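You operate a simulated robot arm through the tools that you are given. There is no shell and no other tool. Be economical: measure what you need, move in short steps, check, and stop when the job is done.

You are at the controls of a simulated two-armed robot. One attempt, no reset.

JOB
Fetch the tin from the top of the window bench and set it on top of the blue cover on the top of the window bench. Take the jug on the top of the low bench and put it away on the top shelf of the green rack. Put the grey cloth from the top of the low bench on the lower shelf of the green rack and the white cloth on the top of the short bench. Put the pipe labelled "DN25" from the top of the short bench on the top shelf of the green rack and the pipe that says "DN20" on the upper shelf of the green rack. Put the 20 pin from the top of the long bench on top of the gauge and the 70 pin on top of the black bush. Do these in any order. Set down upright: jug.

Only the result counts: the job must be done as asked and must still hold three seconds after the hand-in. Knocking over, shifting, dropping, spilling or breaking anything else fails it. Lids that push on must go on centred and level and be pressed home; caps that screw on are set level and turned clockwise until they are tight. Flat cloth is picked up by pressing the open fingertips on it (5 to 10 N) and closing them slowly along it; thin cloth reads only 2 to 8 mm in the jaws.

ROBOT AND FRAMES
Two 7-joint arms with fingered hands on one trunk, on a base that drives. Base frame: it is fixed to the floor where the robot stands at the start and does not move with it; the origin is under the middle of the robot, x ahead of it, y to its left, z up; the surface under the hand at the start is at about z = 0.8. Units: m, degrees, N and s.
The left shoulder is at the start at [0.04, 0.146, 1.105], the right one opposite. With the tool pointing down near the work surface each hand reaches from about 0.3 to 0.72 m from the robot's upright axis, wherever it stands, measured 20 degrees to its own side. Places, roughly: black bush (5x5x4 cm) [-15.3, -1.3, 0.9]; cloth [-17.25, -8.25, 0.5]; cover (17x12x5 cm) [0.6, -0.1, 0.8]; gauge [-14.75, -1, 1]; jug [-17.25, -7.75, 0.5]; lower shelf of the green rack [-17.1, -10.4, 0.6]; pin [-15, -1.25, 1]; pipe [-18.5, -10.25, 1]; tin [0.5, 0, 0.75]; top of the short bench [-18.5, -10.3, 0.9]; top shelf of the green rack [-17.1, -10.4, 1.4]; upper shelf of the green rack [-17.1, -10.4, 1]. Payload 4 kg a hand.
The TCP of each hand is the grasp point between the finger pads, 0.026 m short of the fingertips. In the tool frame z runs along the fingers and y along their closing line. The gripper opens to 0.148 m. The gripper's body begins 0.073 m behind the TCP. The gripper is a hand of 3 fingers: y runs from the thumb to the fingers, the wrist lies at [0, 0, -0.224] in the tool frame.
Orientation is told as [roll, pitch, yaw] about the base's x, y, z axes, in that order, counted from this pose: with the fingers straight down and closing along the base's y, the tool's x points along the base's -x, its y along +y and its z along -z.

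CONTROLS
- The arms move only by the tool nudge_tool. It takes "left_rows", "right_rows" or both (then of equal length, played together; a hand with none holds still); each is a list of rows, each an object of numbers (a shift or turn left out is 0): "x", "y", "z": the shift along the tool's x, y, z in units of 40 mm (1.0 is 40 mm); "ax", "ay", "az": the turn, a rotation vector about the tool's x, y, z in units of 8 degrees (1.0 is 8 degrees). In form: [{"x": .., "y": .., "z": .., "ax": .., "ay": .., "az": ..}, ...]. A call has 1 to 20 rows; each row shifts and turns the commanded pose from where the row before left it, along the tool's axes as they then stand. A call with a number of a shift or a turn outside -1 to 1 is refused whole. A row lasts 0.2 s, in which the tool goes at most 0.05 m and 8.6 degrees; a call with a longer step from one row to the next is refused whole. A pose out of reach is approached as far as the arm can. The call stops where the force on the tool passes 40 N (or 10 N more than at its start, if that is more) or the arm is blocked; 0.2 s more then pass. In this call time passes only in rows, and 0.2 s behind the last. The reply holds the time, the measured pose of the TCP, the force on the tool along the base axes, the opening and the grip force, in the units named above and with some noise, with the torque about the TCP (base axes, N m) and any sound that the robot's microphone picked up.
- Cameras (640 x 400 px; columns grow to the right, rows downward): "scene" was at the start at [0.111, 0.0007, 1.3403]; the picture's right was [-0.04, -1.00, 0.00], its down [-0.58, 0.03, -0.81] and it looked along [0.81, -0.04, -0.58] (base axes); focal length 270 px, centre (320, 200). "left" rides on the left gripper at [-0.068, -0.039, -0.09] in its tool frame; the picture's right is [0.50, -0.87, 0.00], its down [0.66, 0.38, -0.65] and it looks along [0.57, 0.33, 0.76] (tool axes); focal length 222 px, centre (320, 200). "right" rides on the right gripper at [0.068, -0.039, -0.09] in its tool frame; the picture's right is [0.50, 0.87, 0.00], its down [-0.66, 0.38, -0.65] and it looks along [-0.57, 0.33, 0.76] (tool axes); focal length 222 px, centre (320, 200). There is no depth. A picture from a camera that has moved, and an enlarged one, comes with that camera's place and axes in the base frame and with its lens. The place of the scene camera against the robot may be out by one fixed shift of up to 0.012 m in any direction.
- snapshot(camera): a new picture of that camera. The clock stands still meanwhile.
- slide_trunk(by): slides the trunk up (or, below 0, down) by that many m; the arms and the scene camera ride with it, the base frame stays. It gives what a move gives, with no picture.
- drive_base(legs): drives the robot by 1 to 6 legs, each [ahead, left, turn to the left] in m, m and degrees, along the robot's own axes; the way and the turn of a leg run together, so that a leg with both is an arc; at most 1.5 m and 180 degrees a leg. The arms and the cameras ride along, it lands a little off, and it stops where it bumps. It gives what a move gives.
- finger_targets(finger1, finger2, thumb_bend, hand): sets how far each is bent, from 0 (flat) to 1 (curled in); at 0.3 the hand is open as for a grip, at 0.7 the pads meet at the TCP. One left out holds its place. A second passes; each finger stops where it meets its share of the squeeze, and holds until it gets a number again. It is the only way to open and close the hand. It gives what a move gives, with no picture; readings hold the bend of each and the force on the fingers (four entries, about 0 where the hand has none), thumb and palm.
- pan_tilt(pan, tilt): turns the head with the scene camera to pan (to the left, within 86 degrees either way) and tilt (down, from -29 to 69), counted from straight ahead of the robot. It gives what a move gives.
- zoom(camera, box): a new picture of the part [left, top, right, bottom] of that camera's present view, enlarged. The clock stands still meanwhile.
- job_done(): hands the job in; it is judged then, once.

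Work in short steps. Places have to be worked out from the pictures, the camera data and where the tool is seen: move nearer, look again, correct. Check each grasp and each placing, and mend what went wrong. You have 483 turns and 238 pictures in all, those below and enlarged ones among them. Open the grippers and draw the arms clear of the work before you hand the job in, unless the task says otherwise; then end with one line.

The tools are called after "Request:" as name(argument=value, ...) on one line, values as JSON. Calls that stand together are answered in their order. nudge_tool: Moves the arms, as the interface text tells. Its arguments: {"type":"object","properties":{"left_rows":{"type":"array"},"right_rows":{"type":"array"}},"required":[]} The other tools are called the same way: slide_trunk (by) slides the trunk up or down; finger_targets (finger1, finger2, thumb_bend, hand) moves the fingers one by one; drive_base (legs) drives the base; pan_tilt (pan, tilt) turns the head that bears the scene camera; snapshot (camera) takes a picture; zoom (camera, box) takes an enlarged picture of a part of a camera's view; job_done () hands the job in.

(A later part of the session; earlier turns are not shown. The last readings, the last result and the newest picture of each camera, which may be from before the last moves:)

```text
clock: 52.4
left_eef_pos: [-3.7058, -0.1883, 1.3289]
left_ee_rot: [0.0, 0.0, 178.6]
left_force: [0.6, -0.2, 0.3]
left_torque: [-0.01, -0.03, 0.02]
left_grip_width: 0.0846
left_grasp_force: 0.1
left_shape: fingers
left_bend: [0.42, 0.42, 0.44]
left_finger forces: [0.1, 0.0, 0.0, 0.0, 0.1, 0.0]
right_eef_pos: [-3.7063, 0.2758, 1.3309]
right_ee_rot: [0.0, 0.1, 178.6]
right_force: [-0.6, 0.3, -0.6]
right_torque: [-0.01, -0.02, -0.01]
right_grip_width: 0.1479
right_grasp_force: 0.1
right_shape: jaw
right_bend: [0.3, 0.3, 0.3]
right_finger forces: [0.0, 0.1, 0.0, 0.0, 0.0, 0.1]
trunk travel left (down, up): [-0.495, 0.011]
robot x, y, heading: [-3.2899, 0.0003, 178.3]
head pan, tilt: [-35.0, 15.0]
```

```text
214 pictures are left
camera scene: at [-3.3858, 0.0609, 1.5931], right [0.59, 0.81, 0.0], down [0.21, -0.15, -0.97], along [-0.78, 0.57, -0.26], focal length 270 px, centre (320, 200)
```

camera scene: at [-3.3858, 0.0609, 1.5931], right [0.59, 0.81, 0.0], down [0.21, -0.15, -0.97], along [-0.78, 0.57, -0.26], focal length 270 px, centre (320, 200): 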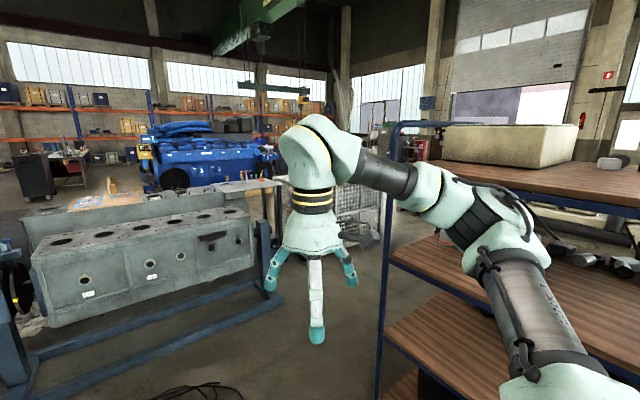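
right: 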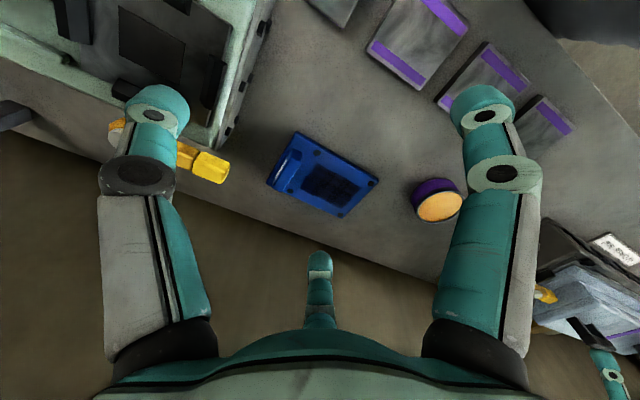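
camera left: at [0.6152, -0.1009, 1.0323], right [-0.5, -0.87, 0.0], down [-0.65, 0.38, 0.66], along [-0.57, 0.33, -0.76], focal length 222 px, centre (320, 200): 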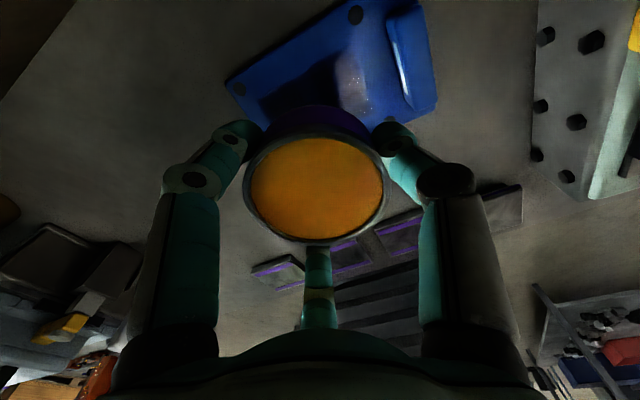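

The left route past the bench end looks most direct. I'll advance a little, swinging left around the cable, and look again.

Request:
drive_base(legs=[[0.6, 0.05, 0], [0, 0, 45]])

Request:
pan_tilt(pan=0, tilt=30)

Request:
snapshot(camera="scene")

```text
clock: 57.9
left_eef_pos: [-4.0584, -0.4597, 1.3289]
left_ee_rot: [-0.1, -0.1, -137.0]
left_force: [-1.0, -0.8, 0.6]
left_torque: [-0.06, -0.03, -0.01]
left_grip_width: 0.0849
left_grasp_force: 0.0
left_shape: fingers
left_bend: [0.42, 0.42, 0.44]
left_finger forces: [0.0, 0.1, 0.0, 0.0, 0.0, 0.1]
right_eef_pos: [-4.3831, -0.1255, 1.3319]
right_ee_rot: [0.1, 0.0, -137.0]
right_force: [1.2, -0.1, 0.6]
right_torque: [0.03, -0.01, 0.0]
right_grip_width: 0.148
right_grasp_force: 0.1
right_shape: jaw
right_bend: [0.3, 0.3, 0.3]
right_finger forces: [0.1, 0.1, 0.0, 0.0, 0.0, 0.0]
trunk travel left (down, up): [-0.495, 0.011]
robot x, y, heading: [-3.8955, -0.0352, -137.0]
head pan, tilt: [-35.0, 15.0]
```

```text
clock: 58.9
left_eef_pos: [-4.0571, -0.4602, 1.3281]
left_ee_rot: [0.0, 0.0, -137.0]
left_force: [0.0, -0.6, 0.5]
left_torque: [0.02, 0.03, -0.01]
left_grip_width: 0.0848
left_grasp_force: 0.0
left_shape: fingers
left_bend: [0.42, 0.42, 0.44]
left_finger forces: [0.0, 0.0, 0.1, 0.0, 0.1, 0.0]
right_eef_pos: [-4.3833, -0.126, 1.3318]
right_ee_rot: [-0.1, 0.1, -137.0]
right_force: [-0.3, 0.1, 0.2]
right_torque: [0.03, 0.01, 0.02]
right_grip_width: 0.1481
right_grasp_force: 0.0
right_shape: jaw
right_bend: [0.3, 0.3, 0.3]
right_finger forces: [0.0, 0.1, 0.1, 0.0, 0.1, 0.1]
trunk travel left (down, up): [-0.495, 0.011]
robot x, y, heading: [-3.894, -0.0299, -136.8]
head pan, tilt: [0.0, 30.0]
```

```text
213 pictures are left
camera scene: at [-3.9737, -0.1057, 1.569], right [-0.68, 0.73, 0.0], down [0.37, 0.34, -0.87], along [-0.63, -0.59, -0.5], focal length 270 px, centre (320, 200)
```

scene: 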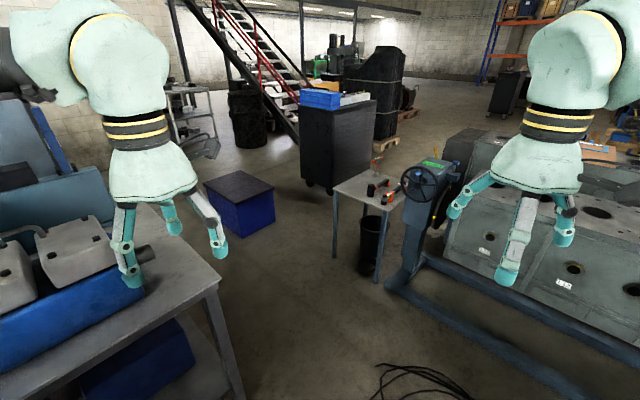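

A corridor exists: between the bench corner and the cable, then at y≈-1.6 between the small table and the dark cabinet. I'll drive it in two legs.

Request:
drive_base(legs=[[0.85, 0.07, 0], [0.74, 0.25, 0], [0, 0, -43]])

Request:
snapshot(camera="scene")

```text
clock: 69.1
left_eef_pos: [-5.2351, -1.5592, 1.3277]
left_ee_rot: [0.1, 0.0, -178.8]
left_force: [-0.5, -0.1, 0.0]
left_torque: [-0.01, 0.0, 0.02]
left_grip_width: 0.0847
left_grasp_force: 0.0
left_shape: fingers
left_bend: [0.42, 0.42, 0.44]
left_finger forces: [0.0, 0.0, 0.0, 0.0, 0.0, 0.0]
right_eef_pos: [-5.2568, -1.0932, 1.3309]
right_ee_rot: [0.0, 0.0, -178.8]
right_force: [0.0, 0.4, 0.1]
right_torque: [0.0, -0.01, -0.01]
right_grip_width: 0.1478
right_grasp_force: 0.0
right_shape: jaw
right_bend: [0.3, 0.3, 0.3]
right_finger forces: [0.0, 0.0, 0.1, 0.1, 0.1, 0.0]
trunk travel left (down, up): [-0.495, 0.011]
robot x, y, heading: [-4.8285, -1.3511, -178.7]
head pan, tilt: [0.0, 30.0]
```

```text
212 pictures are left
camera scene: at [-4.9393, -1.3484, 1.5689], right [-0.02, 1.0, 0.0], down [0.5, 0.01, -0.87], along [-0.87, -0.02, -0.5], focal length 270 px, centre (320, 200)
```

scene: 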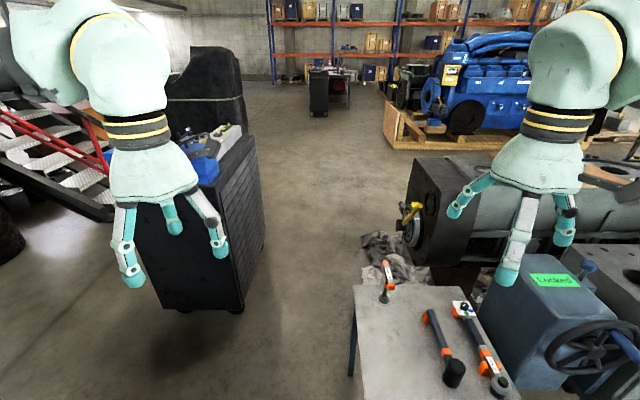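

Clear. Strafe to y≈-1.57 then drive ahead 3.5 m.

Request:
drive_base(legs=[[0.1, 0.22, -1], [1.5, 0, 0], [1.5, 0, 0], [1.0, 0, 0]])

Request:
pan_tilt(pan=0, tilt=18)

Request:
snapshot(camera="scene")

```text
clock: 90.0
left_eef_pos: [-9.3828, -1.7778, 1.3284]
left_ee_rot: [-0.1, 0.0, -179.9]
left_force: [0.0, 0.1, -0.2]
left_torque: [0.0, 0.03, 0.04]
left_grip_width: 0.0848
left_grasp_force: 0.0
left_shape: fingers
left_bend: [0.42, 0.42, 0.44]
left_finger forces: [0.0, 0.0, 0.0, 0.1, 0.1, 0.0]
right_eef_pos: [-9.3944, -1.3111, 1.3328]
right_ee_rot: [0.0, 0.0, -179.8]
right_force: [-0.2, -0.1, -0.9]
right_torque: [0.0, -0.01, -0.01]
right_grip_width: 0.148
right_grasp_force: 0.0
right_shape: jaw
right_bend: [0.3, 0.3, 0.3]
right_finger forces: [0.0, 0.0, 0.0, 0.0, 0.0, 0.0]
trunk travel left (down, up): [-0.495, 0.011]
robot x, y, heading: [-8.977, -1.573, -179.7]
head pan, tilt: [0.0, 30.0]
```

```text
clock: 90.7
left_eef_pos: [-9.3836, -1.7773, 1.3286]
left_ee_rot: [0.0, 0.0, -179.8]
left_force: [1.0, 0.5, -0.4]
left_torque: [0.0, 0.02, -0.01]
left_grip_width: 0.0845
left_grasp_force: 0.1
left_shape: fingers
left_bend: [0.42, 0.42, 0.44]
left_finger forces: [0.1, 0.1, 0.0, 0.1, 0.1, 0.0]
right_eef_pos: [-9.3975, -1.3118, 1.3326]
right_ee_rot: [0.0, 0.0, -179.9]
right_force: [0.1, 0.2, 0.9]
right_torque: [0.0, 0.01, 0.04]
right_grip_width: 0.148
right_grasp_force: 0.1
right_shape: jaw
right_bend: [0.3, 0.3, 0.3]
right_finger forces: [0.1, 0.0, 0.0, 0.0, 0.0, 0.0]
trunk travel left (down, up): [-0.495, 0.011]
robot x, y, heading: [-8.9771, -1.5782, -179.9]
head pan, tilt: [0.0, 18.0]
```

```text
211 pictures are left
camera scene: at [-9.087, -1.5718, 1.5882], right [0.0, 1.0, 0.0], down [0.31, 0.0, -0.95], along [-0.95, 0.0, -0.31], focal length 270 px, centre (320, 200)
```

scene: 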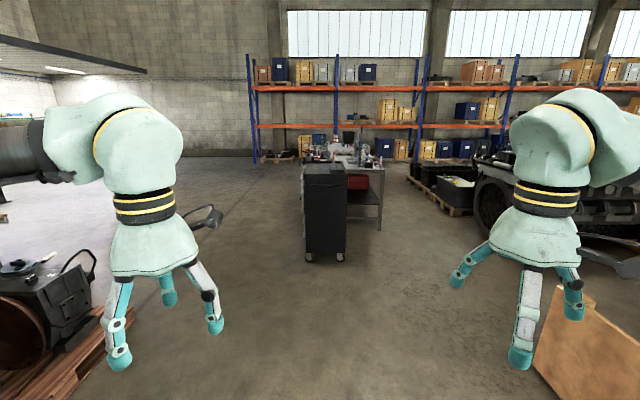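

The long bench lies ahead behind a trolley. I'll zoom to judge which side the pins are nearer.

Request:
zoom(camera="scene", box=[240, 120, 440, 245])

```text
3.20 times, centred on (340, 182) of scene
camera zoom: at [-9.087, -1.5718, 1.5882], right [0.0, 1.0, 0.0], down [0.31, 0.0, -0.95], along [-0.95, 0.0, -0.31], focal length 865 px, centre (256, 256)
```

zoom: 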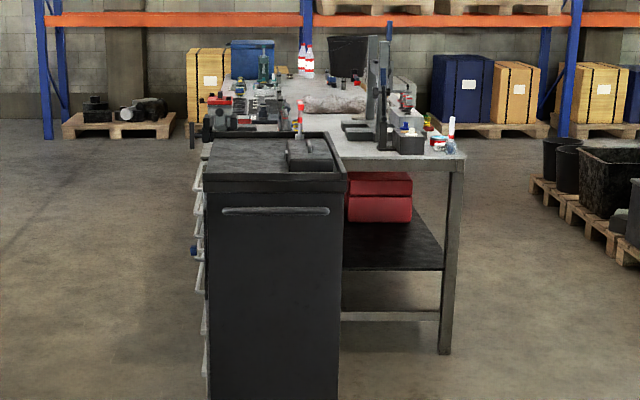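

The bench spans about y -1.8 to -0.7; the gauge side suggests approaching from the right-hand (+y) aisle. I'll drive in there and look left over the bench.

Request:
drive_base(legs=[[1.35, -0.6, 0], [1.2, -0.55, 0], [0.8, -0.3, 0], [1.5, 0, 0]])

Request:
pan_tilt(pan=40, tilt=25)

Request:
snapshot(camera="scene")

```text
clock: 115.3
left_eef_pos: [-14.2393, -0.3997, 1.3296]
left_ee_rot: [0.1, 0.0, -179.6]
left_force: [0.8, 0.2, 0.4]
left_torque: [-0.02, -0.04, 0.02]
left_grip_width: 0.0846
left_grasp_force: 0.0
left_shape: fingers
left_bend: [0.42, 0.42, 0.44]
left_finger forces: [0.1, 0.1, 0.1, 0.1, 0.1, 0.0]
right_eef_pos: [-14.2527, 0.0659, 1.3321]
right_ee_rot: [0.0, 0.0, -179.6]
right_force: [-0.5, 0.3, 0.2]
right_torque: [-0.04, 0.01, -0.01]
right_grip_width: 0.1477
right_grasp_force: 0.0
right_shape: jaw
right_bend: [0.3, 0.3, 0.3]
right_finger forces: [0.0, 0.0, 0.0, 0.0, 0.0, 0.0]
trunk travel left (down, up): [-0.495, 0.011]
robot x, y, heading: [-13.832, -0.1977, -179.9]
head pan, tilt: [0.0, 18.0]
```

```text
clock: 116.4
left_eef_pos: [-14.2389, -0.3999, 1.3275]
left_ee_rot: [0.1, 0.0, -179.5]
left_force: [-0.8, 0.1, 0.2]
left_torque: [-0.02, -0.01, -0.01]
left_grip_width: 0.085
left_grasp_force: 0.1
left_shape: fingers
left_bend: [0.42, 0.42, 0.44]
left_finger forces: [0.0, 0.1, 0.1, 0.1, 0.0, 0.1]
right_eef_pos: [-14.2532, 0.0654, 1.3321]
right_ee_rot: [0.0, 0.1, -179.6]
right_force: [-0.7, 0.3, 0.2]
right_torque: [-0.01, 0.0, 0.03]
right_grip_width: 0.148
right_grasp_force: 0.0
right_shape: jaw
right_bend: [0.3, 0.3, 0.3]
right_finger forces: [0.0, 0.0, 0.0, 0.1, 0.1, 0.1]
trunk travel left (down, up): [-0.495, 0.011]
robot x, y, heading: [-13.8331, -0.1988, -179.5]
head pan, tilt: [40.0, 25.0]
```

```text
209 pictures are left
camera scene: at [-13.921, -0.2525, 1.5769], right [-0.65, 0.76, 0.0], down [0.32, 0.27, -0.91], along [-0.69, -0.59, -0.42], focal length 270 px, centre (320, 200)
```

scene: 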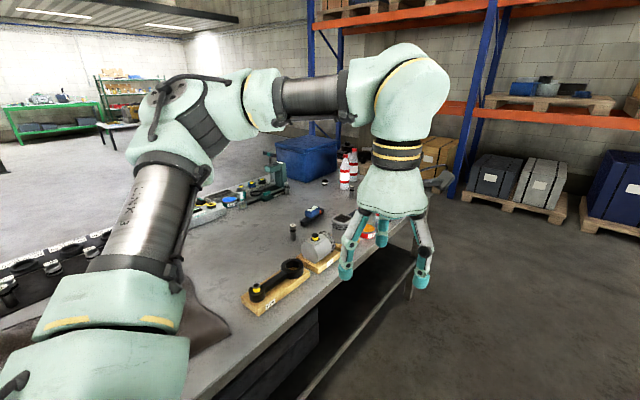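

The pins and fittings are near the bench's +y edge. I'll drive alongside and turn to face the bench.

Request:
drive_base(legs=[[1.1, 0, 0], [0, 0, 89.5]])

Request:
pan_tilt(pan=0, tilt=40)

Request:
snapshot(camera="scene")

```text
clock: 125.8
left_eef_pos: [-14.7301, -0.611, 1.3278]
left_ee_rot: [0.0, 0.0, -90.6]
left_force: [0.2, -0.3, 0.4]
left_torque: [-0.03, 0.01, -0.02]
left_grip_width: 0.0851
left_grasp_force: 0.1
left_shape: fingers
left_bend: [0.42, 0.42, 0.44]
left_finger forces: [0.0, 0.0, 0.0, 0.0, 0.0, 0.0]
right_eef_pos: [-15.1959, -0.617, 1.3326]
right_ee_rot: [0.0, -0.1, -90.8]
right_force: [0.4, 0.7, -0.1]
right_torque: [0.04, 0.0, 0.03]
right_grip_width: 0.1478
right_grasp_force: 0.1
right_shape: jaw
right_bend: [0.3, 0.3, 0.3]
right_finger forces: [0.0, 0.0, 0.0, 0.1, 0.0, 0.0]
trunk travel left (down, up): [-0.495, 0.011]
robot x, y, heading: [-14.9272, -0.2, -90.9]
head pan, tilt: [40.0, 25.0]
```

```text
clock: 126.9
left_eef_pos: [-14.729, -0.6119, 1.3285]
left_ee_rot: [0.0, 0.0, -90.7]
left_force: [0.0, 0.8, 0.0]
left_torque: [0.03, 0.0, -0.02]
left_grip_width: 0.0849
left_grasp_force: 0.1
left_shape: fingers
left_bend: [0.42, 0.42, 0.44]
left_finger forces: [0.0, 0.0, 0.0, 0.0, 0.0, 0.0]
right_eef_pos: [-15.1945, -0.617, 1.3319]
right_ee_rot: [0.1, 0.0, -90.9]
right_force: [-0.2, 1.2, 0.1]
right_torque: [0.04, 0.01, -0.04]
right_grip_width: 0.1477
right_grasp_force: 0.1
right_shape: jaw
right_bend: [0.3, 0.3, 0.3]
right_finger forces: [0.1, 0.0, 0.1, 0.0, 0.0, 0.0]
trunk travel left (down, up): [-0.495, 0.011]
robot x, y, heading: [-14.9258, -0.2054, -90.8]
head pan, tilt: [0.0, 40.0]
```

```text
208 pictures are left
camera scene: at [-14.9225, -0.3015, 1.5536], right [-1.0, 0.01, 0.0], down [0.01, 0.64, -0.77], along [-0.01, -0.77, -0.64], focal length 270 px, centre (320, 200)
```

scene: 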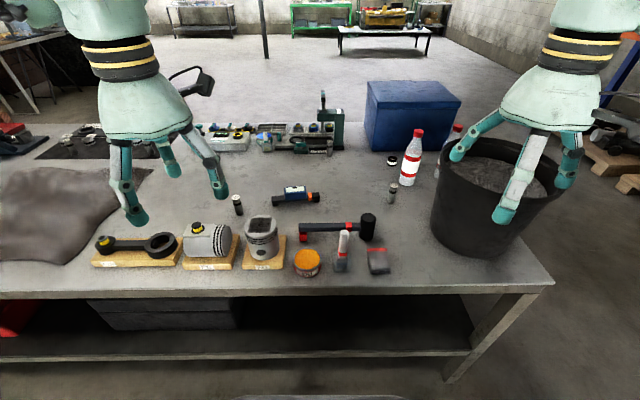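

Request:
zoom(camera="scene", box=[80, 160, 400, 290])

Request:
zoom(camera="scene", box=[220, 150, 420, 275])

```text
2.00 times, centred on (240, 225) of scene
camera zoom: at [-14.9225, -0.3015, 1.5536], right [-1.0, 0.01, 0.0], down [0.01, 0.64, -0.77], along [-0.01, -0.77, -0.64], focal length 540 px, centre (480, 150)
```

zoom: 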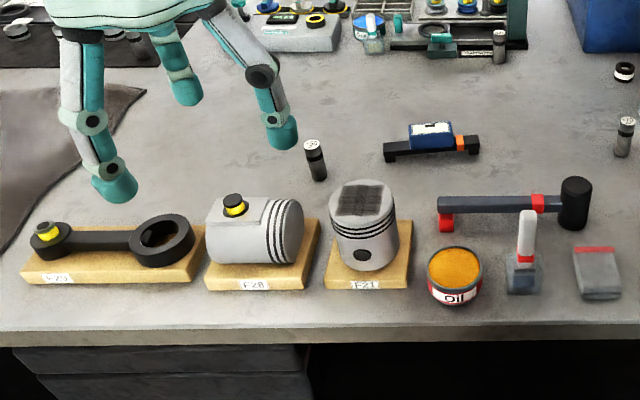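

```text
3.20 times, centred on (320, 212) of scene
camera zoom: at [-14.9225, -0.3015, 1.5536], right [-1.0, 0.01, 0.0], down [0.01, 0.64, -0.77], along [-0.01, -0.77, -0.64], focal length 865 px, centre (320, 160)
```

zoom: 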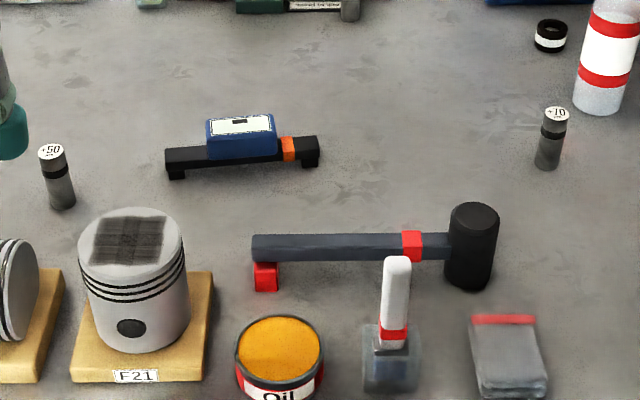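

Several pins are visible; I need to read the labels, so I'll zoom in on each.

Request:
zoom(camera="scene", box=[290, 110, 410, 185])

Request:
zoom(camera="scene", box=[370, 165, 418, 195])

Request:
zoom(camera="scene", box=[214, 185, 262, 215])

```text
5.33 times, centred on (350, 148) of scene
camera zoom: at [-14.9225, -0.3015, 1.5536], right [-1.0, 0.01, 0.0], down [0.01, 0.64, -0.77], along [-0.01, -0.77, -0.64], focal length 1441 px, centre (160, 480)
```

zoom: 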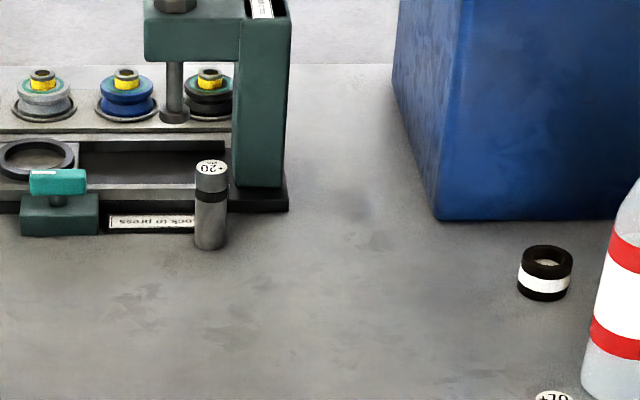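

```text
13.33 times, centred on (394, 180) of scene
camera zoom: at [-14.9225, -0.3015, 1.5536], right [-1.0, 0.01, 0.0], down [0.01, 0.64, -0.77], along [-0.01, -0.77, -0.64], focal length 3603 px, centre (-667, 467)
```

zoom: 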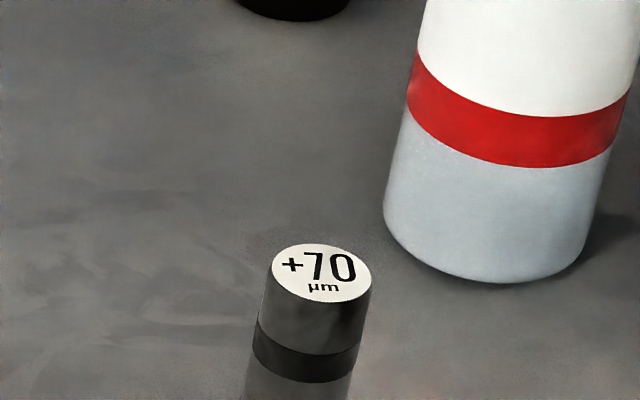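

```text
13.33 times, centred on (238, 200) of scene
camera zoom: at [-14.9225, -0.3015, 1.5536], right [-1.0, 0.01, 0.0], down [0.01, 0.64, -0.77], along [-0.01, -0.77, -0.64], focal length 3603 px, centre (1413, 200)
```

zoom: 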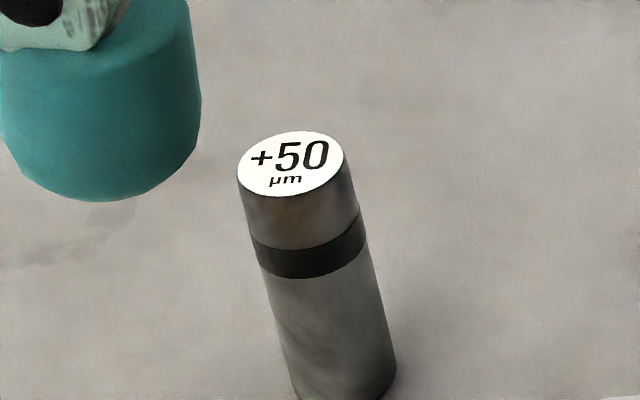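

The 70 pin is at about [-15.21, -1.14], the 20 pin about [-14.98, -1.44] (label upside-down), bush about [-15.26, -1.37], gauge about [-14.85, -1.09]. Verify the far pin's label and the gauge.

Request:
zoom(camera="scene", box=[317, 130, 341, 145])

Request:
zoom(camera="scene", box=[266, 175, 330, 215])

```text
16.00 times, centred on (329, 138) of scene
camera zoom: at [-14.9225, -0.3015, 1.5536], right [-1.0, 0.01, 0.0], down [0.01, 0.64, -0.77], along [-0.01, -0.77, -0.64], focal length 4324 px, centre (176, 1200)
```

zoom: 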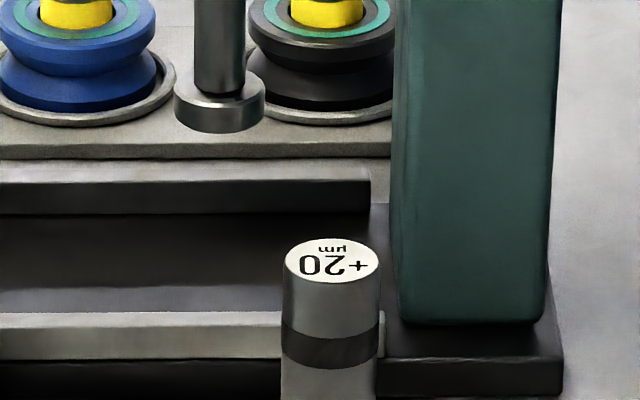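

```text
10.00 times, centred on (298, 195) of scene
camera zoom: at [-14.9225, -0.3015, 1.5536], right [-1.0, 0.01, 0.0], down [0.01, 0.64, -0.77], along [-0.01, -0.77, -0.64], focal length 2702 px, centre (540, 250)
```

zoom: 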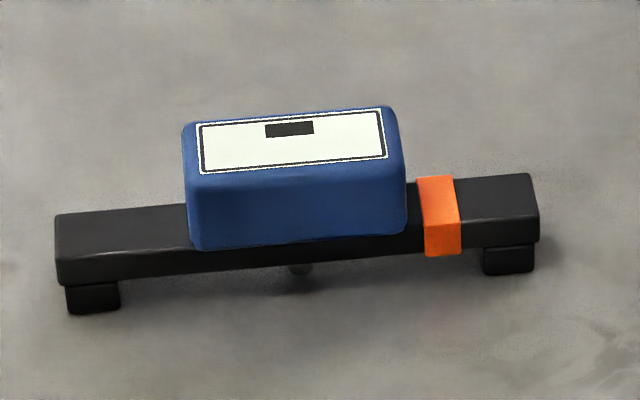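

Both confirmed. Plan: take the 70 pin from this side with the right hand, go round the bench end to the bush, then take the 20 pin from the far side and bring it back to the gauge. First close in and lower the trunk.

Request:
drive_base(legs=[[0.2, 0, 0.8]])

Request:
slide_trunk(by=-0.1)

Request:
snapshot(camera="right")

```text
clock: 128.4
left_eef_pos: [-14.7267, -0.7994, 1.3297]
left_ee_rot: [0.0, -0.2, -89.9]
left_force: [-0.1, 0.1, 0.0]
left_torque: [-0.02, 0.05, -0.02]
left_grip_width: 0.0848
left_grasp_force: 0.0
left_shape: fingers
left_bend: [0.42, 0.42, 0.44]
left_finger forces: [0.1, 0.1, 0.1, 0.1, 0.0, 0.1]
right_eef_pos: [-15.1895, -0.8107, 1.334]
right_ee_rot: [0.0, -0.1, -89.8]
right_force: [0.7, 0.2, 0.5]
right_torque: [-0.03, -0.01, -0.03]
right_grip_width: 0.148
right_grasp_force: 0.1
right_shape: jaw
right_bend: [0.3, 0.3, 0.3]
right_finger forces: [0.1, 0.0, 0.1, 0.0, 0.0, 0.1]
trunk travel left (down, up): [-0.495, 0.011]
robot x, y, heading: [-14.9248, -0.3979, -89.8]
head pan, tilt: [0.0, 40.0]
```

```text
clock: 129.8
left_eef_pos: [-14.726, -0.8041, 1.2264]
left_ee_rot: [-0.1, 0.0, -89.9]
left_force: [0.0, -0.1, 0.4]
left_torque: [-0.01, 0.02, 0.03]
left_grip_width: 0.0849
left_grasp_force: 0.1
left_shape: fingers
left_bend: [0.42, 0.42, 0.44]
left_finger forces: [0.1, 0.1, 0.0, 0.1, 0.0, 0.1]
right_eef_pos: [-15.1896, -0.8157, 1.2326]
right_ee_rot: [0.1, -0.1, -89.8]
right_force: [0.0, 0.0, -1.2]
right_torque: [-0.01, 0.01, 0.05]
right_grip_width: 0.1479
right_grasp_force: 0.1
right_shape: jaw
right_bend: [0.3, 0.3, 0.3]
right_finger forces: [0.0, 0.0, 0.2, 0.0, 0.0, 0.1]
trunk travel left (down, up): [-0.395, 0.111]
robot x, y, heading: [-14.9225, -0.3973, -90.2]
head pan, tilt: [0.0, 40.0]
```

```text
200 pictures are left
camera right: at [-15.2298, -0.7463, 1.3235], right [0.87, 0.5, 0.0], down [0.38, -0.65, 0.65], along [0.33, -0.57, -0.76], focal length 222 px, centre (320, 200)
```

right: 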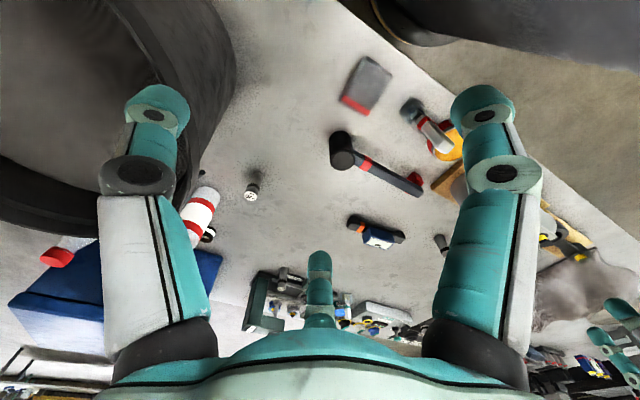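

The 70 pin is at about [-15.207, -1.06]. Pre-close the right fingers and move over it, keeping high.

Request:
finger_targets(hand="right", finger1=0.45, finger2=0.45, thumb_bend=0.45)

Request:
nudge_tool(right_rows=[{"x": -1}, {"x": -1}, {"x": -1}, {"x": -1}, {"x": -1, "y": -0.4}, {"x": -1}, {"x": -0.2}, {"z": 1}, {"z": 1}])

Request:
snapshot(camera="right")

Request:
snapshot(camera="scene")

```text
clock: 130.8
left_eef_pos: [-14.7255, -0.8035, 1.2278]
left_ee_rot: [-0.1, 0.1, -89.9]
left_force: [0.0, -0.7, 0.3]
left_torque: [0.0, 0.02, 0.06]
left_grip_width: 0.0848
left_grasp_force: 0.1
left_shape: fingers
left_bend: [0.42, 0.42, 0.44]
left_finger forces: [0.0, 0.0, 0.1, 0.0, 0.0, 0.0]
right_eef_pos: [-15.1901, -0.8158, 1.2323]
right_ee_rot: [-0.1, 0.0, -89.9]
right_force: [-0.3, 0.2, 0.0]
right_torque: [-0.01, 0.01, -0.01]
right_grip_width: 0.0793
right_grasp_force: 0.2
right_shape: fingers
right_bend: [0.45, 0.45, 0.45]
right_finger forces: [0.0, 0.1, 0.0, 0.1, 0.1, 0.1]
trunk travel left (down, up): [-0.395, 0.111]
robot x, y, heading: [-14.9254, -0.3982, -90.0]
head pan, tilt: [0.0, 40.0]
```

```text
clock: 132.8
left_eef_pos: [-14.7238, -0.8058, 1.2279]
left_ee_rot: [0.1, 0.1, -89.9]
left_force: [0.0, 0.6, 0.4]
left_torque: [0.01, -0.02, 0.0]
left_grip_width: 0.085
left_grasp_force: 0.0
left_shape: fingers
left_bend: [0.42, 0.42, 0.44]
left_finger forces: [0.1, 0.1, 0.0, 0.1, 0.0, 0.1]
right_eef_pos: [-15.2026, -1.0361, 1.1512]
right_ee_rot: [0.0, 0.0, -89.8]
right_force: [0.3, -0.1, 0.1]
right_torque: [0.01, 0.0, 0.02]
right_grip_width: 0.0787
right_grasp_force: 0.0
right_shape: fingers
right_bend: [0.45, 0.45, 0.45]
right_finger forces: [0.1, 0.0, 0.1, 0.1, 0.0, 0.0]
right hand out of reach, approached as far as the arm can: row 6, 7
trunk travel left (down, up): [-0.395, 0.111]
robot x, y, heading: [-14.9235, -0.3979, -89.8]
head pan, tilt: [0.0, 40.0]
```

```text
199 pictures are left
camera right: at [-15.243, -0.968, 1.2423], right [0.87, 0.5, 0.0], down [0.38, -0.66, 0.65], along [0.33, -0.57, -0.76], focal length 222 px, centre (320, 200)
```

right: 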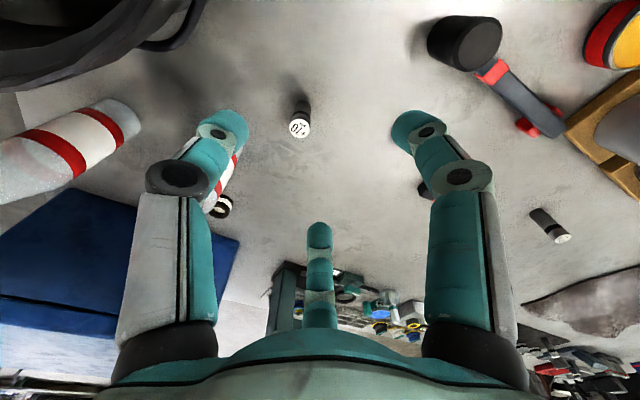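

```text
198 pictures are left
camera scene: at [-14.9221, -0.4987, 1.4531], right [-1.0, 0.0, 0.0], down [0.0, 0.64, -0.77], along [0.0, -0.77, -0.64], focal length 270 px, centre (320, 200)
```

scene: 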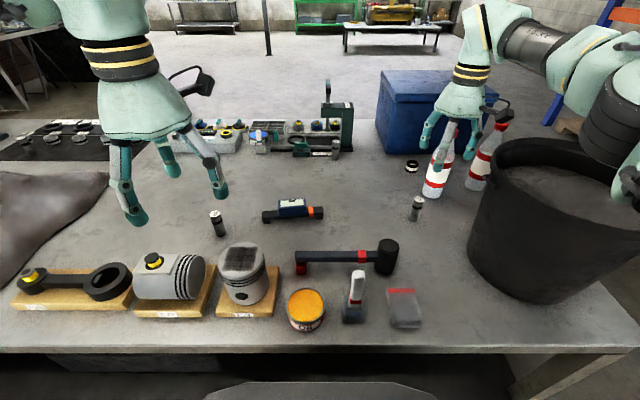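

The pin is at about [-15.205, -1.085], slightly beyond vertical reach. I'll edge forward 5 cm (watching for a bump).

Request:
drive_base(legs=[[0.05, -0.02, 0]])

Request:
snapshot(camera="right")

```text
clock: 133.7
left_eef_pos: [-14.7429, -0.8447, 1.231]
left_ee_rot: [-0.2, -0.3, -89.9]
left_force: [-0.3, 0.9, 0.3]
left_torque: [-0.07, 0.04, 0.0]
left_grip_width: 0.085
left_grasp_force: 0.1
left_shape: fingers
left_bend: [0.42, 0.42, 0.44]
left_finger forces: [0.0, 0.1, 0.0, 0.1, 0.1, 0.1]
right_eef_pos: [-15.2205, -1.0798, 1.1569]
right_ee_rot: [0.0, -0.5, -89.9]
right_force: [0.2, -0.1, -0.1]
right_torque: [-0.03, 0.0, -0.04]
right_grip_width: 0.0789
right_grasp_force: 0.0
right_shape: fingers
right_bend: [0.45, 0.45, 0.45]
right_finger forces: [0.0, 0.0, 0.0, 0.0, 0.0, 0.0]
trunk travel left (down, up): [-0.395, 0.111]
robot x, y, heading: [-14.9497, -0.4457, -89.8]
head pan, tilt: [0.0, 40.0]
```

```text
197 pictures are left
camera right: at [-15.2598, -1.0085, 1.2486], right [0.87, 0.5, -0.01], down [0.38, -0.65, 0.66], along [0.33, -0.57, -0.75], focal length 222 px, centre (320, 200)
```

right: 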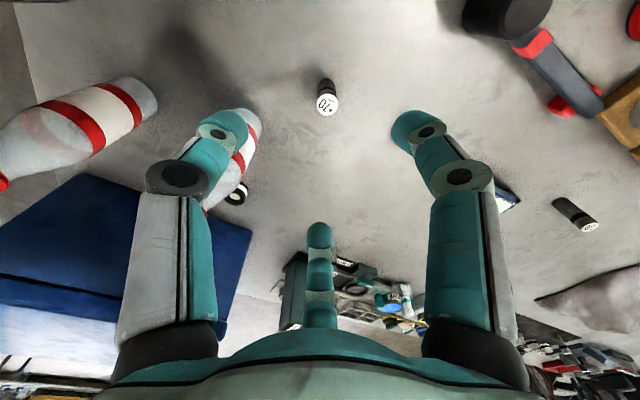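

Pin now well placed: about [-15.2075, -1.0845]. Centre and descend to grip its upper part.

Request:
nudge_tool(right_rows=[{"y": 0.33, "x": -0.12, "z": 0.8}, {"z": 1}, {"z": 1}, {"z": 0.9}])

Request:
snapshot(camera="right")

Request:
zoom(camera="scene", box=[340, 100, 540, 225])

```text
clock: 134.7
left_eef_pos: [-14.7447, -0.8545, 1.2285]
left_ee_rot: [-0.1, -0.1, -89.9]
left_force: [0.4, -0.4, -0.6]
left_torque: [-0.02, -0.01, 0.0]
left_grip_width: 0.0848
left_grasp_force: 0.0
left_shape: fingers
left_bend: [0.42, 0.42, 0.44]
left_finger forces: [0.0, 0.0, 0.1, 0.0, 0.0, 0.1]
right_eef_pos: [-15.2095, -1.0934, 1.0036]
right_ee_rot: [0.1, 0.1, -89.9]
right_force: [0.3, -0.3, 0.0]
right_torque: [0.01, 0.02, 0.0]
right_grip_width: 0.0791
right_grasp_force: 0.1
right_shape: fingers
right_bend: [0.45, 0.45, 0.45]
right_finger forces: [0.1, 0.0, 0.0, 0.0, 0.0, 0.0]
trunk travel left (down, up): [-0.395, 0.111]
robot x, y, heading: [-14.9417, -0.4433, -89.9]
head pan, tilt: [0.0, 40.0]
```

```text
196 pictures are left
camera right: at [-15.2484, -1.0234, 1.0953], right [0.87, 0.5, 0.0], down [0.38, -0.65, 0.65], along [0.33, -0.57, -0.76], focal length 222 px, centre (320, 200)
```

right: 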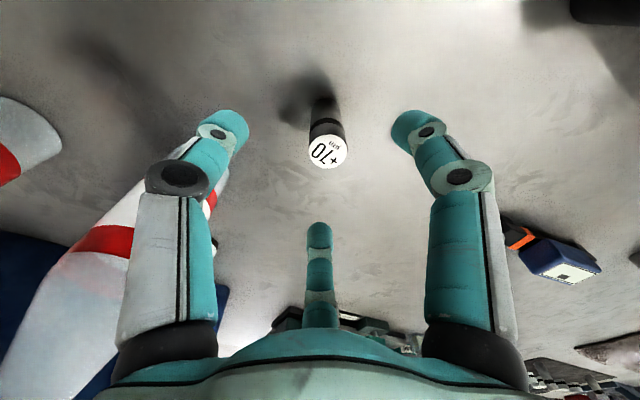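

```text
3.20 times, centred on (440, 162) of scene
camera zoom: at [-14.9421, -0.5475, 1.4531], right [-1.0, 0.0, 0.0], down [0.0, 0.64, -0.77], along [0.0, -0.77, -0.64], focal length 865 px, centre (-64, 320)
```

zoom: 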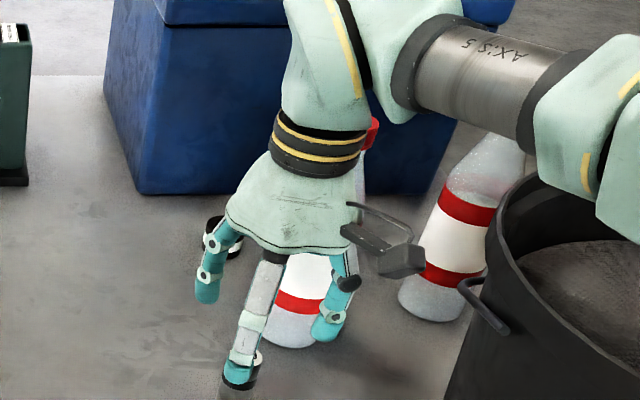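

The right forearm passes close to the bucket; I'll check that clearance before going lower.

Request:
pan_tilt(pan=-40, tilt=35)

Request:
snapshot(camera="scene")

```text
clock: 135.8
left_eef_pos: [-14.7442, -0.8538, 1.2288]
left_ee_rot: [-0.1, -0.1, -89.9]
left_force: [-0.3, 0.7, 0.2]
left_torque: [0.02, -0.01, 0.01]
left_grip_width: 0.0846
left_grasp_force: 0.1
left_shape: fingers
left_bend: [0.42, 0.42, 0.44]
left_finger forces: [0.2, 0.0, 0.0, 0.0, 0.1, 0.0]
right_eef_pos: [-15.2091, -1.0931, 1.0056]
right_ee_rot: [0.1, -0.1, -89.8]
right_force: [0.2, 0.4, 0.3]
right_torque: [0.03, -0.01, 0.01]
right_grip_width: 0.079
right_grasp_force: 0.1
right_shape: fingers
right_bend: [0.45, 0.45, 0.45]
right_finger forces: [0.1, 0.0, 0.0, 0.1, 0.1, 0.1]
trunk travel left (down, up): [-0.395, 0.111]
robot x, y, heading: [-14.9452, -0.4423, -90.2]
head pan, tilt: [-40.0, 35.0]
```

```text
194 pictures are left
camera scene: at [-14.9987, -0.5295, 1.4607], right [-0.77, 0.64, 0.0], down [0.37, 0.44, -0.82], along [-0.53, -0.63, -0.57], focal length 270 px, centre (320, 200)
```

scene: 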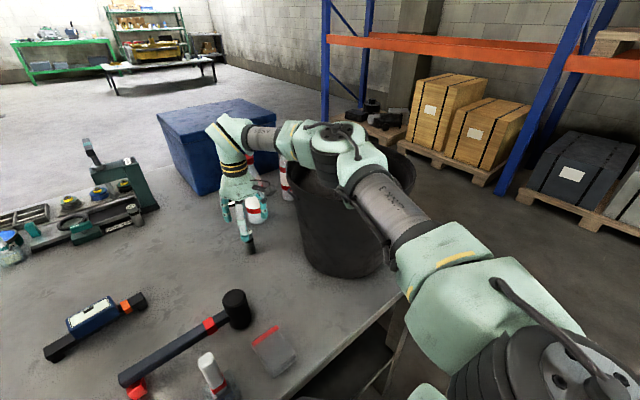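

The elbow is right over the bucket. I'll raise the trunk 8 cm so the elbow stays clear while the hand descends.

Request:
slide_trunk(by=0.08)

Request:
nudge_tool(right_rows=[{"x": 0.08, "z": 1}, {"z": 1}, {"z": 0.7}])

Request:
snapshot(camera="right")

Request:
snapshot(camera="scene")

```text
clock: 136.9
left_eef_pos: [-14.7441, -0.8548, 1.3103]
left_ee_rot: [-0.1, -0.1, -90.0]
left_force: [-0.7, -0.3, -0.3]
left_torque: [0.02, -0.02, 0.03]
left_grip_width: 0.0848
left_grasp_force: 0.2
left_shape: fingers
left_bend: [0.42, 0.42, 0.44]
left_finger forces: [0.0, 0.0, 0.0, 0.0, 0.0, 0.0]
right_eef_pos: [-15.2094, -1.0916, 1.0856]
right_ee_rot: [0.1, -0.1, -89.9]
right_force: [1.0, 0.3, -1.3]
right_torque: [0.03, 0.0, 0.0]
right_grip_width: 0.0788
right_grasp_force: 0.0
right_shape: fingers
right_bend: [0.45, 0.45, 0.45]
right_finger forces: [0.1, 0.0, 0.0, 0.0, 0.1, 0.0]
trunk travel left (down, up): [-0.475, 0.031]
robot x, y, heading: [-14.9443, -0.4457, -90.2]
head pan, tilt: [-40.0, 35.0]
```

```text
clock: 137.8
left_eef_pos: [-14.7451, -0.8542, 1.3101]
left_ee_rot: [0.0, 0.0, -89.9]
left_force: [0.9, -0.1, 0.6]
left_torque: [-0.02, -0.01, 0.02]
left_grip_width: 0.0848
left_grasp_force: 0.1
left_shape: fingers
left_bend: [0.42, 0.42, 0.44]
left_finger forces: [0.0, 0.0, 0.0, 0.1, 0.1, 0.0]
right_eef_pos: [-15.2094, -1.0899, 0.9765]
right_ee_rot: [0.1, -0.1, -89.9]
right_force: [-0.2, 0.2, -0.3]
right_torque: [0.0, 0.03, 0.03]
right_grip_width: 0.0788
right_grasp_force: 0.0
right_shape: fingers
right_bend: [0.45, 0.45, 0.45]
right_finger forces: [0.0, 0.0, 0.1, 0.0, 0.0, 0.0]
trunk travel left (down, up): [-0.475, 0.031]
robot x, y, heading: [-14.9461, -0.4444, -90.2]
head pan, tilt: [-40.0, 35.0]
```

```text
193 pictures are left
camera right: at [-15.2492, -1.0201, 1.0682], right [0.87, 0.5, 0.0], down [0.38, -0.65, 0.66], along [0.33, -0.57, -0.76], focal length 222 px, centre (320, 200)
```

right: 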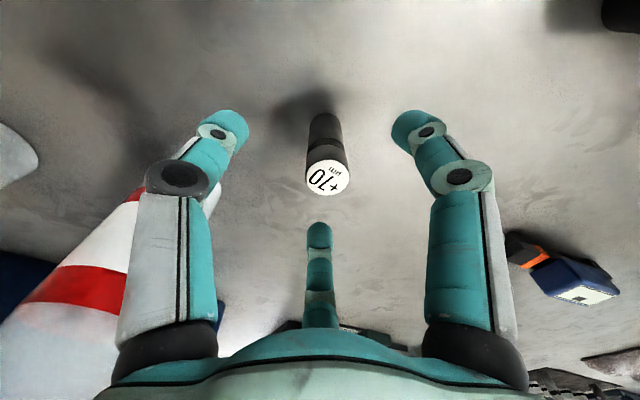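

```text
192 pictures are left
camera scene: at [-14.9985, -0.5295, 1.5416], right [-0.77, 0.64, 0.0], down [0.37, 0.44, -0.82], along [-0.53, -0.63, -0.57], focal length 270 px, centre (320, 200)
```

scene: 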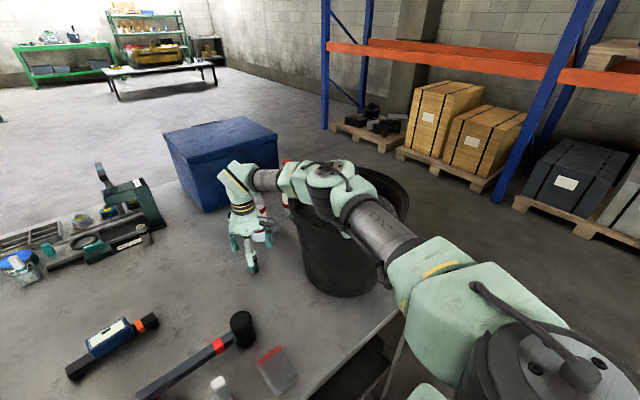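

Aligned over the pin. Lower 28 mm and close gently.

Request:
nudge_tool(right_rows=[{"x": 0.07, "y": 0.05, "z": 0.4}, {"z": 0.35}])

Request:
finger_targets(hand="right", finger1=0.6, finger2=0.6, thumb_bend=0.6)

Request:
finger_targets(hand="right", finger1=0.72, finger2=0.72, thumb_bend=0.72)

Request:
snapshot(camera="right")

```text
clock: 138.3
left_eef_pos: [-14.7453, -0.8537, 1.3094]
left_ee_rot: [-0.1, 0.0, -89.9]
left_force: [-0.4, 1.1, -0.3]
left_torque: [0.01, -0.04, -0.01]
left_grip_width: 0.0844
left_grasp_force: 0.1
left_shape: fingers
left_bend: [0.42, 0.42, 0.44]
left_finger forces: [0.0, 0.0, 0.0, 0.0, 0.1, 0.0]
right_eef_pos: [-15.208, -1.0867, 0.9473]
right_ee_rot: [0.1, 0.0, -90.0]
right_force: [0.0, 0.0, 0.6]
right_torque: [0.0, 0.01, -0.03]
right_grip_width: 0.0791
right_grasp_force: 0.1
right_shape: fingers
right_bend: [0.45, 0.45, 0.45]
right_finger forces: [0.0, 0.0, 0.0, 0.0, 0.0, 0.1]
trunk travel left (down, up): [-0.475, 0.031]
robot x, y, heading: [-14.9429, -0.4459, -89.9]
head pan, tilt: [-40.0, 35.0]
```

```text
clock: 139.3
left_eef_pos: [-14.7457, -0.8545, 1.3098]
left_ee_rot: [-0.1, 0.1, -89.9]
left_force: [-0.6, -0.2, -0.5]
left_torque: [0.0, 0.02, -0.01]
left_grip_width: 0.0848
left_grasp_force: 0.1
left_shape: fingers
left_bend: [0.42, 0.42, 0.44]
left_finger forces: [0.1, 0.1, 0.0, 0.0, 0.0, 0.0]
right_eef_pos: [-15.2078, -1.0863, 0.9488]
right_ee_rot: [0.0, -0.1, -89.9]
right_force: [-1.0, 0.7, 0.7]
right_torque: [-0.01, -0.01, -0.01]
right_grip_width: 0.0299
right_grasp_force: 0.0
right_shape: fingers
right_bend: [0.6, 0.6, 0.6]
right_finger forces: [0.1, 0.0, 0.0, 0.0, 0.1, 0.1]
trunk travel left (down, up): [-0.475, 0.031]
robot x, y, heading: [-14.9481, -0.4473, -89.9]
head pan, tilt: [-40.0, 35.0]
```

```text
clock: 140.3
left_eef_pos: [-14.7455, -0.8529, 1.3095]
left_ee_rot: [-0.1, 0.0, -89.9]
left_force: [0.0, 0.9, 1.0]
left_torque: [-0.01, 0.03, 0.02]
left_grip_width: 0.0847
left_grasp_force: 0.3
left_shape: fingers
left_bend: [0.42, 0.42, 0.44]
left_finger forces: [0.1, 0.0, 0.1, 0.0, 0.0, 0.0]
right_eef_pos: [-15.2088, -1.086, 0.948]
right_ee_rot: [0.1, 0.0, -90.0]
right_force: [0.6, -1.1, -0.5]
right_torque: [0.0, -0.02, 0.02]
right_grip_width: 0.0172
right_grasp_force: 12.3
right_shape: fingers
right_bend: [0.63, 0.63, 0.66]
right_finger forces: [8.4, 8.2, 0.0, 0.0, 9.0, 0.0]
trunk travel left (down, up): [-0.475, 0.031]
robot x, y, heading: [-14.943, -0.445, -89.8]
head pan, tilt: [-40.0, 35.0]
```

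```text
191 pictures are left
camera right: at [-15.2475, -1.0168, 1.039], right [0.87, 0.5, 0.0], down [0.38, -0.65, 0.65], along [0.33, -0.57, -0.76], focal length 222 px, centre (320, 200)
```

right: 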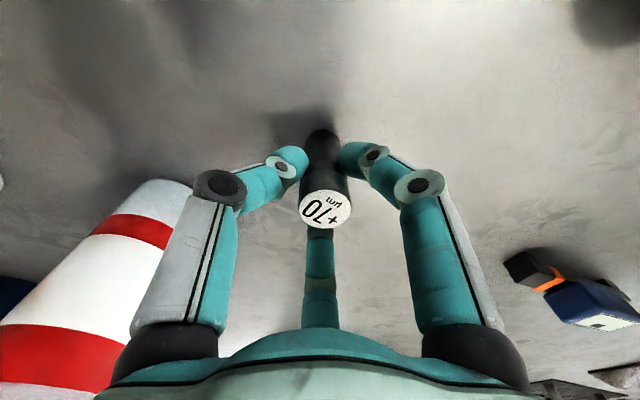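

The 70 pin is gripped. Lift it and draw back to a carrying pose.

Request:
nudge_tool(right_rows=[{"z": -0.6}, {"z": -1}, {"z": -1}, {"z": -1}, {"z": -1}, {"z": -1}, {"z": -1}, {"z": -1}, {"z": -1}, {"z": -1, "x": 0.5}, {"x": 1}, {"x": 1}, {"x": 1}, {"x": 1}, {"x": 1}, {"x": 0.9}])

Request:
snapshot(camera="right")

```text
clock: 143.8
left_eef_pos: [-14.7448, -0.8514, 1.3104]
left_ee_rot: [0.0, -0.2, -89.9]
left_force: [-0.3, 0.4, -0.1]
left_torque: [-0.03, 0.01, -0.02]
left_grip_width: 0.0848
left_grasp_force: 0.0
left_shape: fingers
left_bend: [0.42, 0.42, 0.44]
left_finger forces: [0.0, 0.0, 0.1, 0.0, 0.0, 0.0]
right_eef_pos: [-15.2076, -0.8293, 1.3324]
right_ee_rot: [-0.1, -0.2, -89.9]
right_force: [-0.2, -0.5, -2.3]
right_torque: [-0.01, 0.01, -0.03]
right_grip_width: 0.0166
right_grasp_force: 11.8
right_shape: fingers
right_bend: [0.63, 0.63, 0.67]
right_finger forces: [8.0, 8.3, 0.0, 0.0, 8.5, 0.0]
trunk travel left (down, up): [-0.475, 0.031]
robot x, y, heading: [-14.9448, -0.443, -90.1]
head pan, tilt: [-40.0, 35.0]
```

```text
190 pictures are left
camera right: at [-15.2467, -0.7594, 1.4221], right [0.87, 0.5, 0.0], down [0.38, -0.65, 0.66], along [0.33, -0.57, -0.76], focal length 222 px, centre (320, 200)
```

right: 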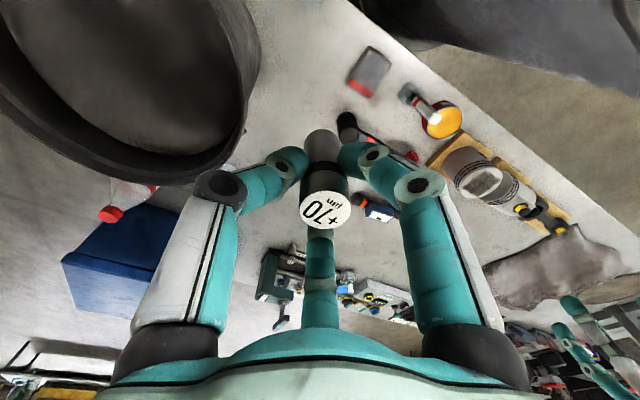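

Held well. Now drive back, right past the bench end, forward, and turn to face the end.

Request:
drive_base(legs=[[-0.3, 0, 0], [0, -1.3, 0], [0.42, 0, 0], [0, 0, 90]])

Request:
pan_tilt(pan=-5, tilt=35)

Request:
snapshot(camera="scene")

```text
clock: 157.8
left_eef_pos: [-15.8154, -0.3781, 1.3094]
left_ee_rot: [-0.2, 0.0, -2.6]
left_force: [0.3, 0.1, 0.2]
left_torque: [0.01, 0.01, -0.01]
left_grip_width: 0.0848
left_grasp_force: 0.0
left_shape: fingers
left_bend: [0.42, 0.42, 0.44]
left_finger forces: [0.1, 0.1, 0.0, 0.1, 0.1, 0.0]
right_eef_pos: [-15.8599, -0.84, 1.33]
right_ee_rot: [0.1, -0.1, -2.6]
right_force: [0.4, -0.1, -2.7]
right_torque: [0.03, 0.01, 0.01]
right_grip_width: 0.0164
right_grasp_force: 12.2
right_shape: fingers
right_bend: [0.63, 0.63, 0.67]
right_finger forces: [7.6, 8.0, 0.0, 0.1, 8.5, 0.0]
trunk travel left (down, up): [-0.475, 0.031]
robot x, y, heading: [-16.2291, -0.5569, -2.3]
head pan, tilt: [-40.0, 35.0]
```

```text
clock: 158.8
left_eef_pos: [-15.8153, -0.3774, 1.3087]
left_ee_rot: [-0.1, 0.0, -2.6]
left_force: [0.0, 0.1, 0.5]
left_torque: [0.0, 0.01, 0.0]
left_grip_width: 0.0849
left_grasp_force: 0.0
left_shape: fingers
left_bend: [0.42, 0.42, 0.44]
left_finger forces: [0.0, 0.0, 0.0, 0.0, 0.1, 0.0]
right_eef_pos: [-15.8604, -0.8396, 1.3306]
right_ee_rot: [0.1, -0.1, -2.5]
right_force: [-0.1, 0.4, -1.4]
right_torque: [-0.03, -0.01, 0.0]
right_grip_width: 0.0165
right_grasp_force: 11.8
right_shape: fingers
right_bend: [0.63, 0.63, 0.67]
right_finger forces: [7.6, 8.1, 0.0, 0.0, 8.5, 0.0]
trunk travel left (down, up): [-0.475, 0.031]
robot x, y, heading: [-16.2306, -0.5617, -2.8]
head pan, tilt: [-5.0, 35.0]
```

```text
189 pictures are left
camera scene: at [-16.1212, -0.5682, 1.5417], right [-0.13, -0.99, 0.0], down [-0.57, 0.08, -0.82], along [0.81, -0.11, -0.57], focal length 270 px, centre (320, 200)
```

scene: 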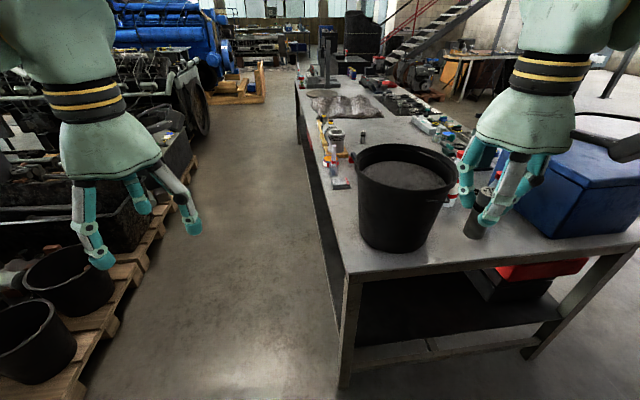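

Strafe right 0.6 m to face the bush, correct heading.

Request:
drive_base(legs=[[0, -0.6, 2.5]])

Request:
snapshot(camera="scene")

```text
clock: 162.2
left_eef_pos: [-15.8384, -0.9685, 1.3079]
left_ee_rot: [-0.3, 0.0, -0.4]
left_force: [0.5, 0.1, 0.8]
left_torque: [-0.04, -0.03, -0.01]
left_grip_width: 0.0847
left_grasp_force: 0.0
left_shape: fingers
left_bend: [0.42, 0.42, 0.44]
left_finger forces: [0.1, 0.0, 0.0, 0.0, 0.1, 0.0]
right_eef_pos: [-15.8656, -1.4284, 1.3306]
right_ee_rot: [0.1, 0.0, -0.4]
right_force: [-0.3, 0.3, -2.2]
right_torque: [-0.03, -0.01, 0.03]
right_grip_width: 0.0165
right_grasp_force: 12.0
right_shape: fingers
right_bend: [0.63, 0.63, 0.67]
right_finger forces: [7.6, 8.2, 0.1, 0.0, 8.5, 0.0]
trunk travel left (down, up): [-0.475, 0.031]
robot x, y, heading: [-16.2455, -1.1633, -0.8]
head pan, tilt: [-5.0, 35.0]
```

```text
188 pictures are left
camera scene: at [-16.1371, -1.1673, 1.5417], right [-0.1, -1.0, 0.0], down [-0.57, 0.05, -0.82], along [0.82, -0.08, -0.57], focal length 270 px, centre (320, 200)
```

scene: 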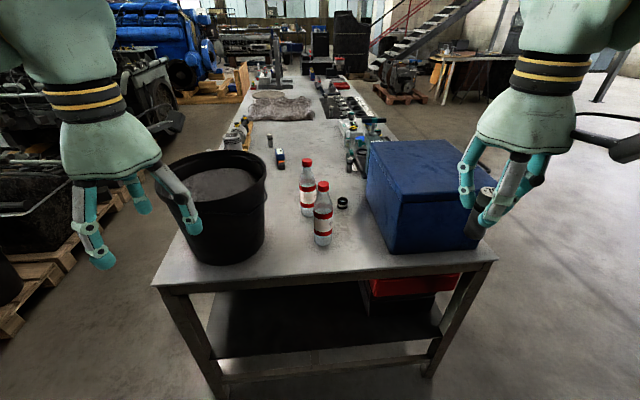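

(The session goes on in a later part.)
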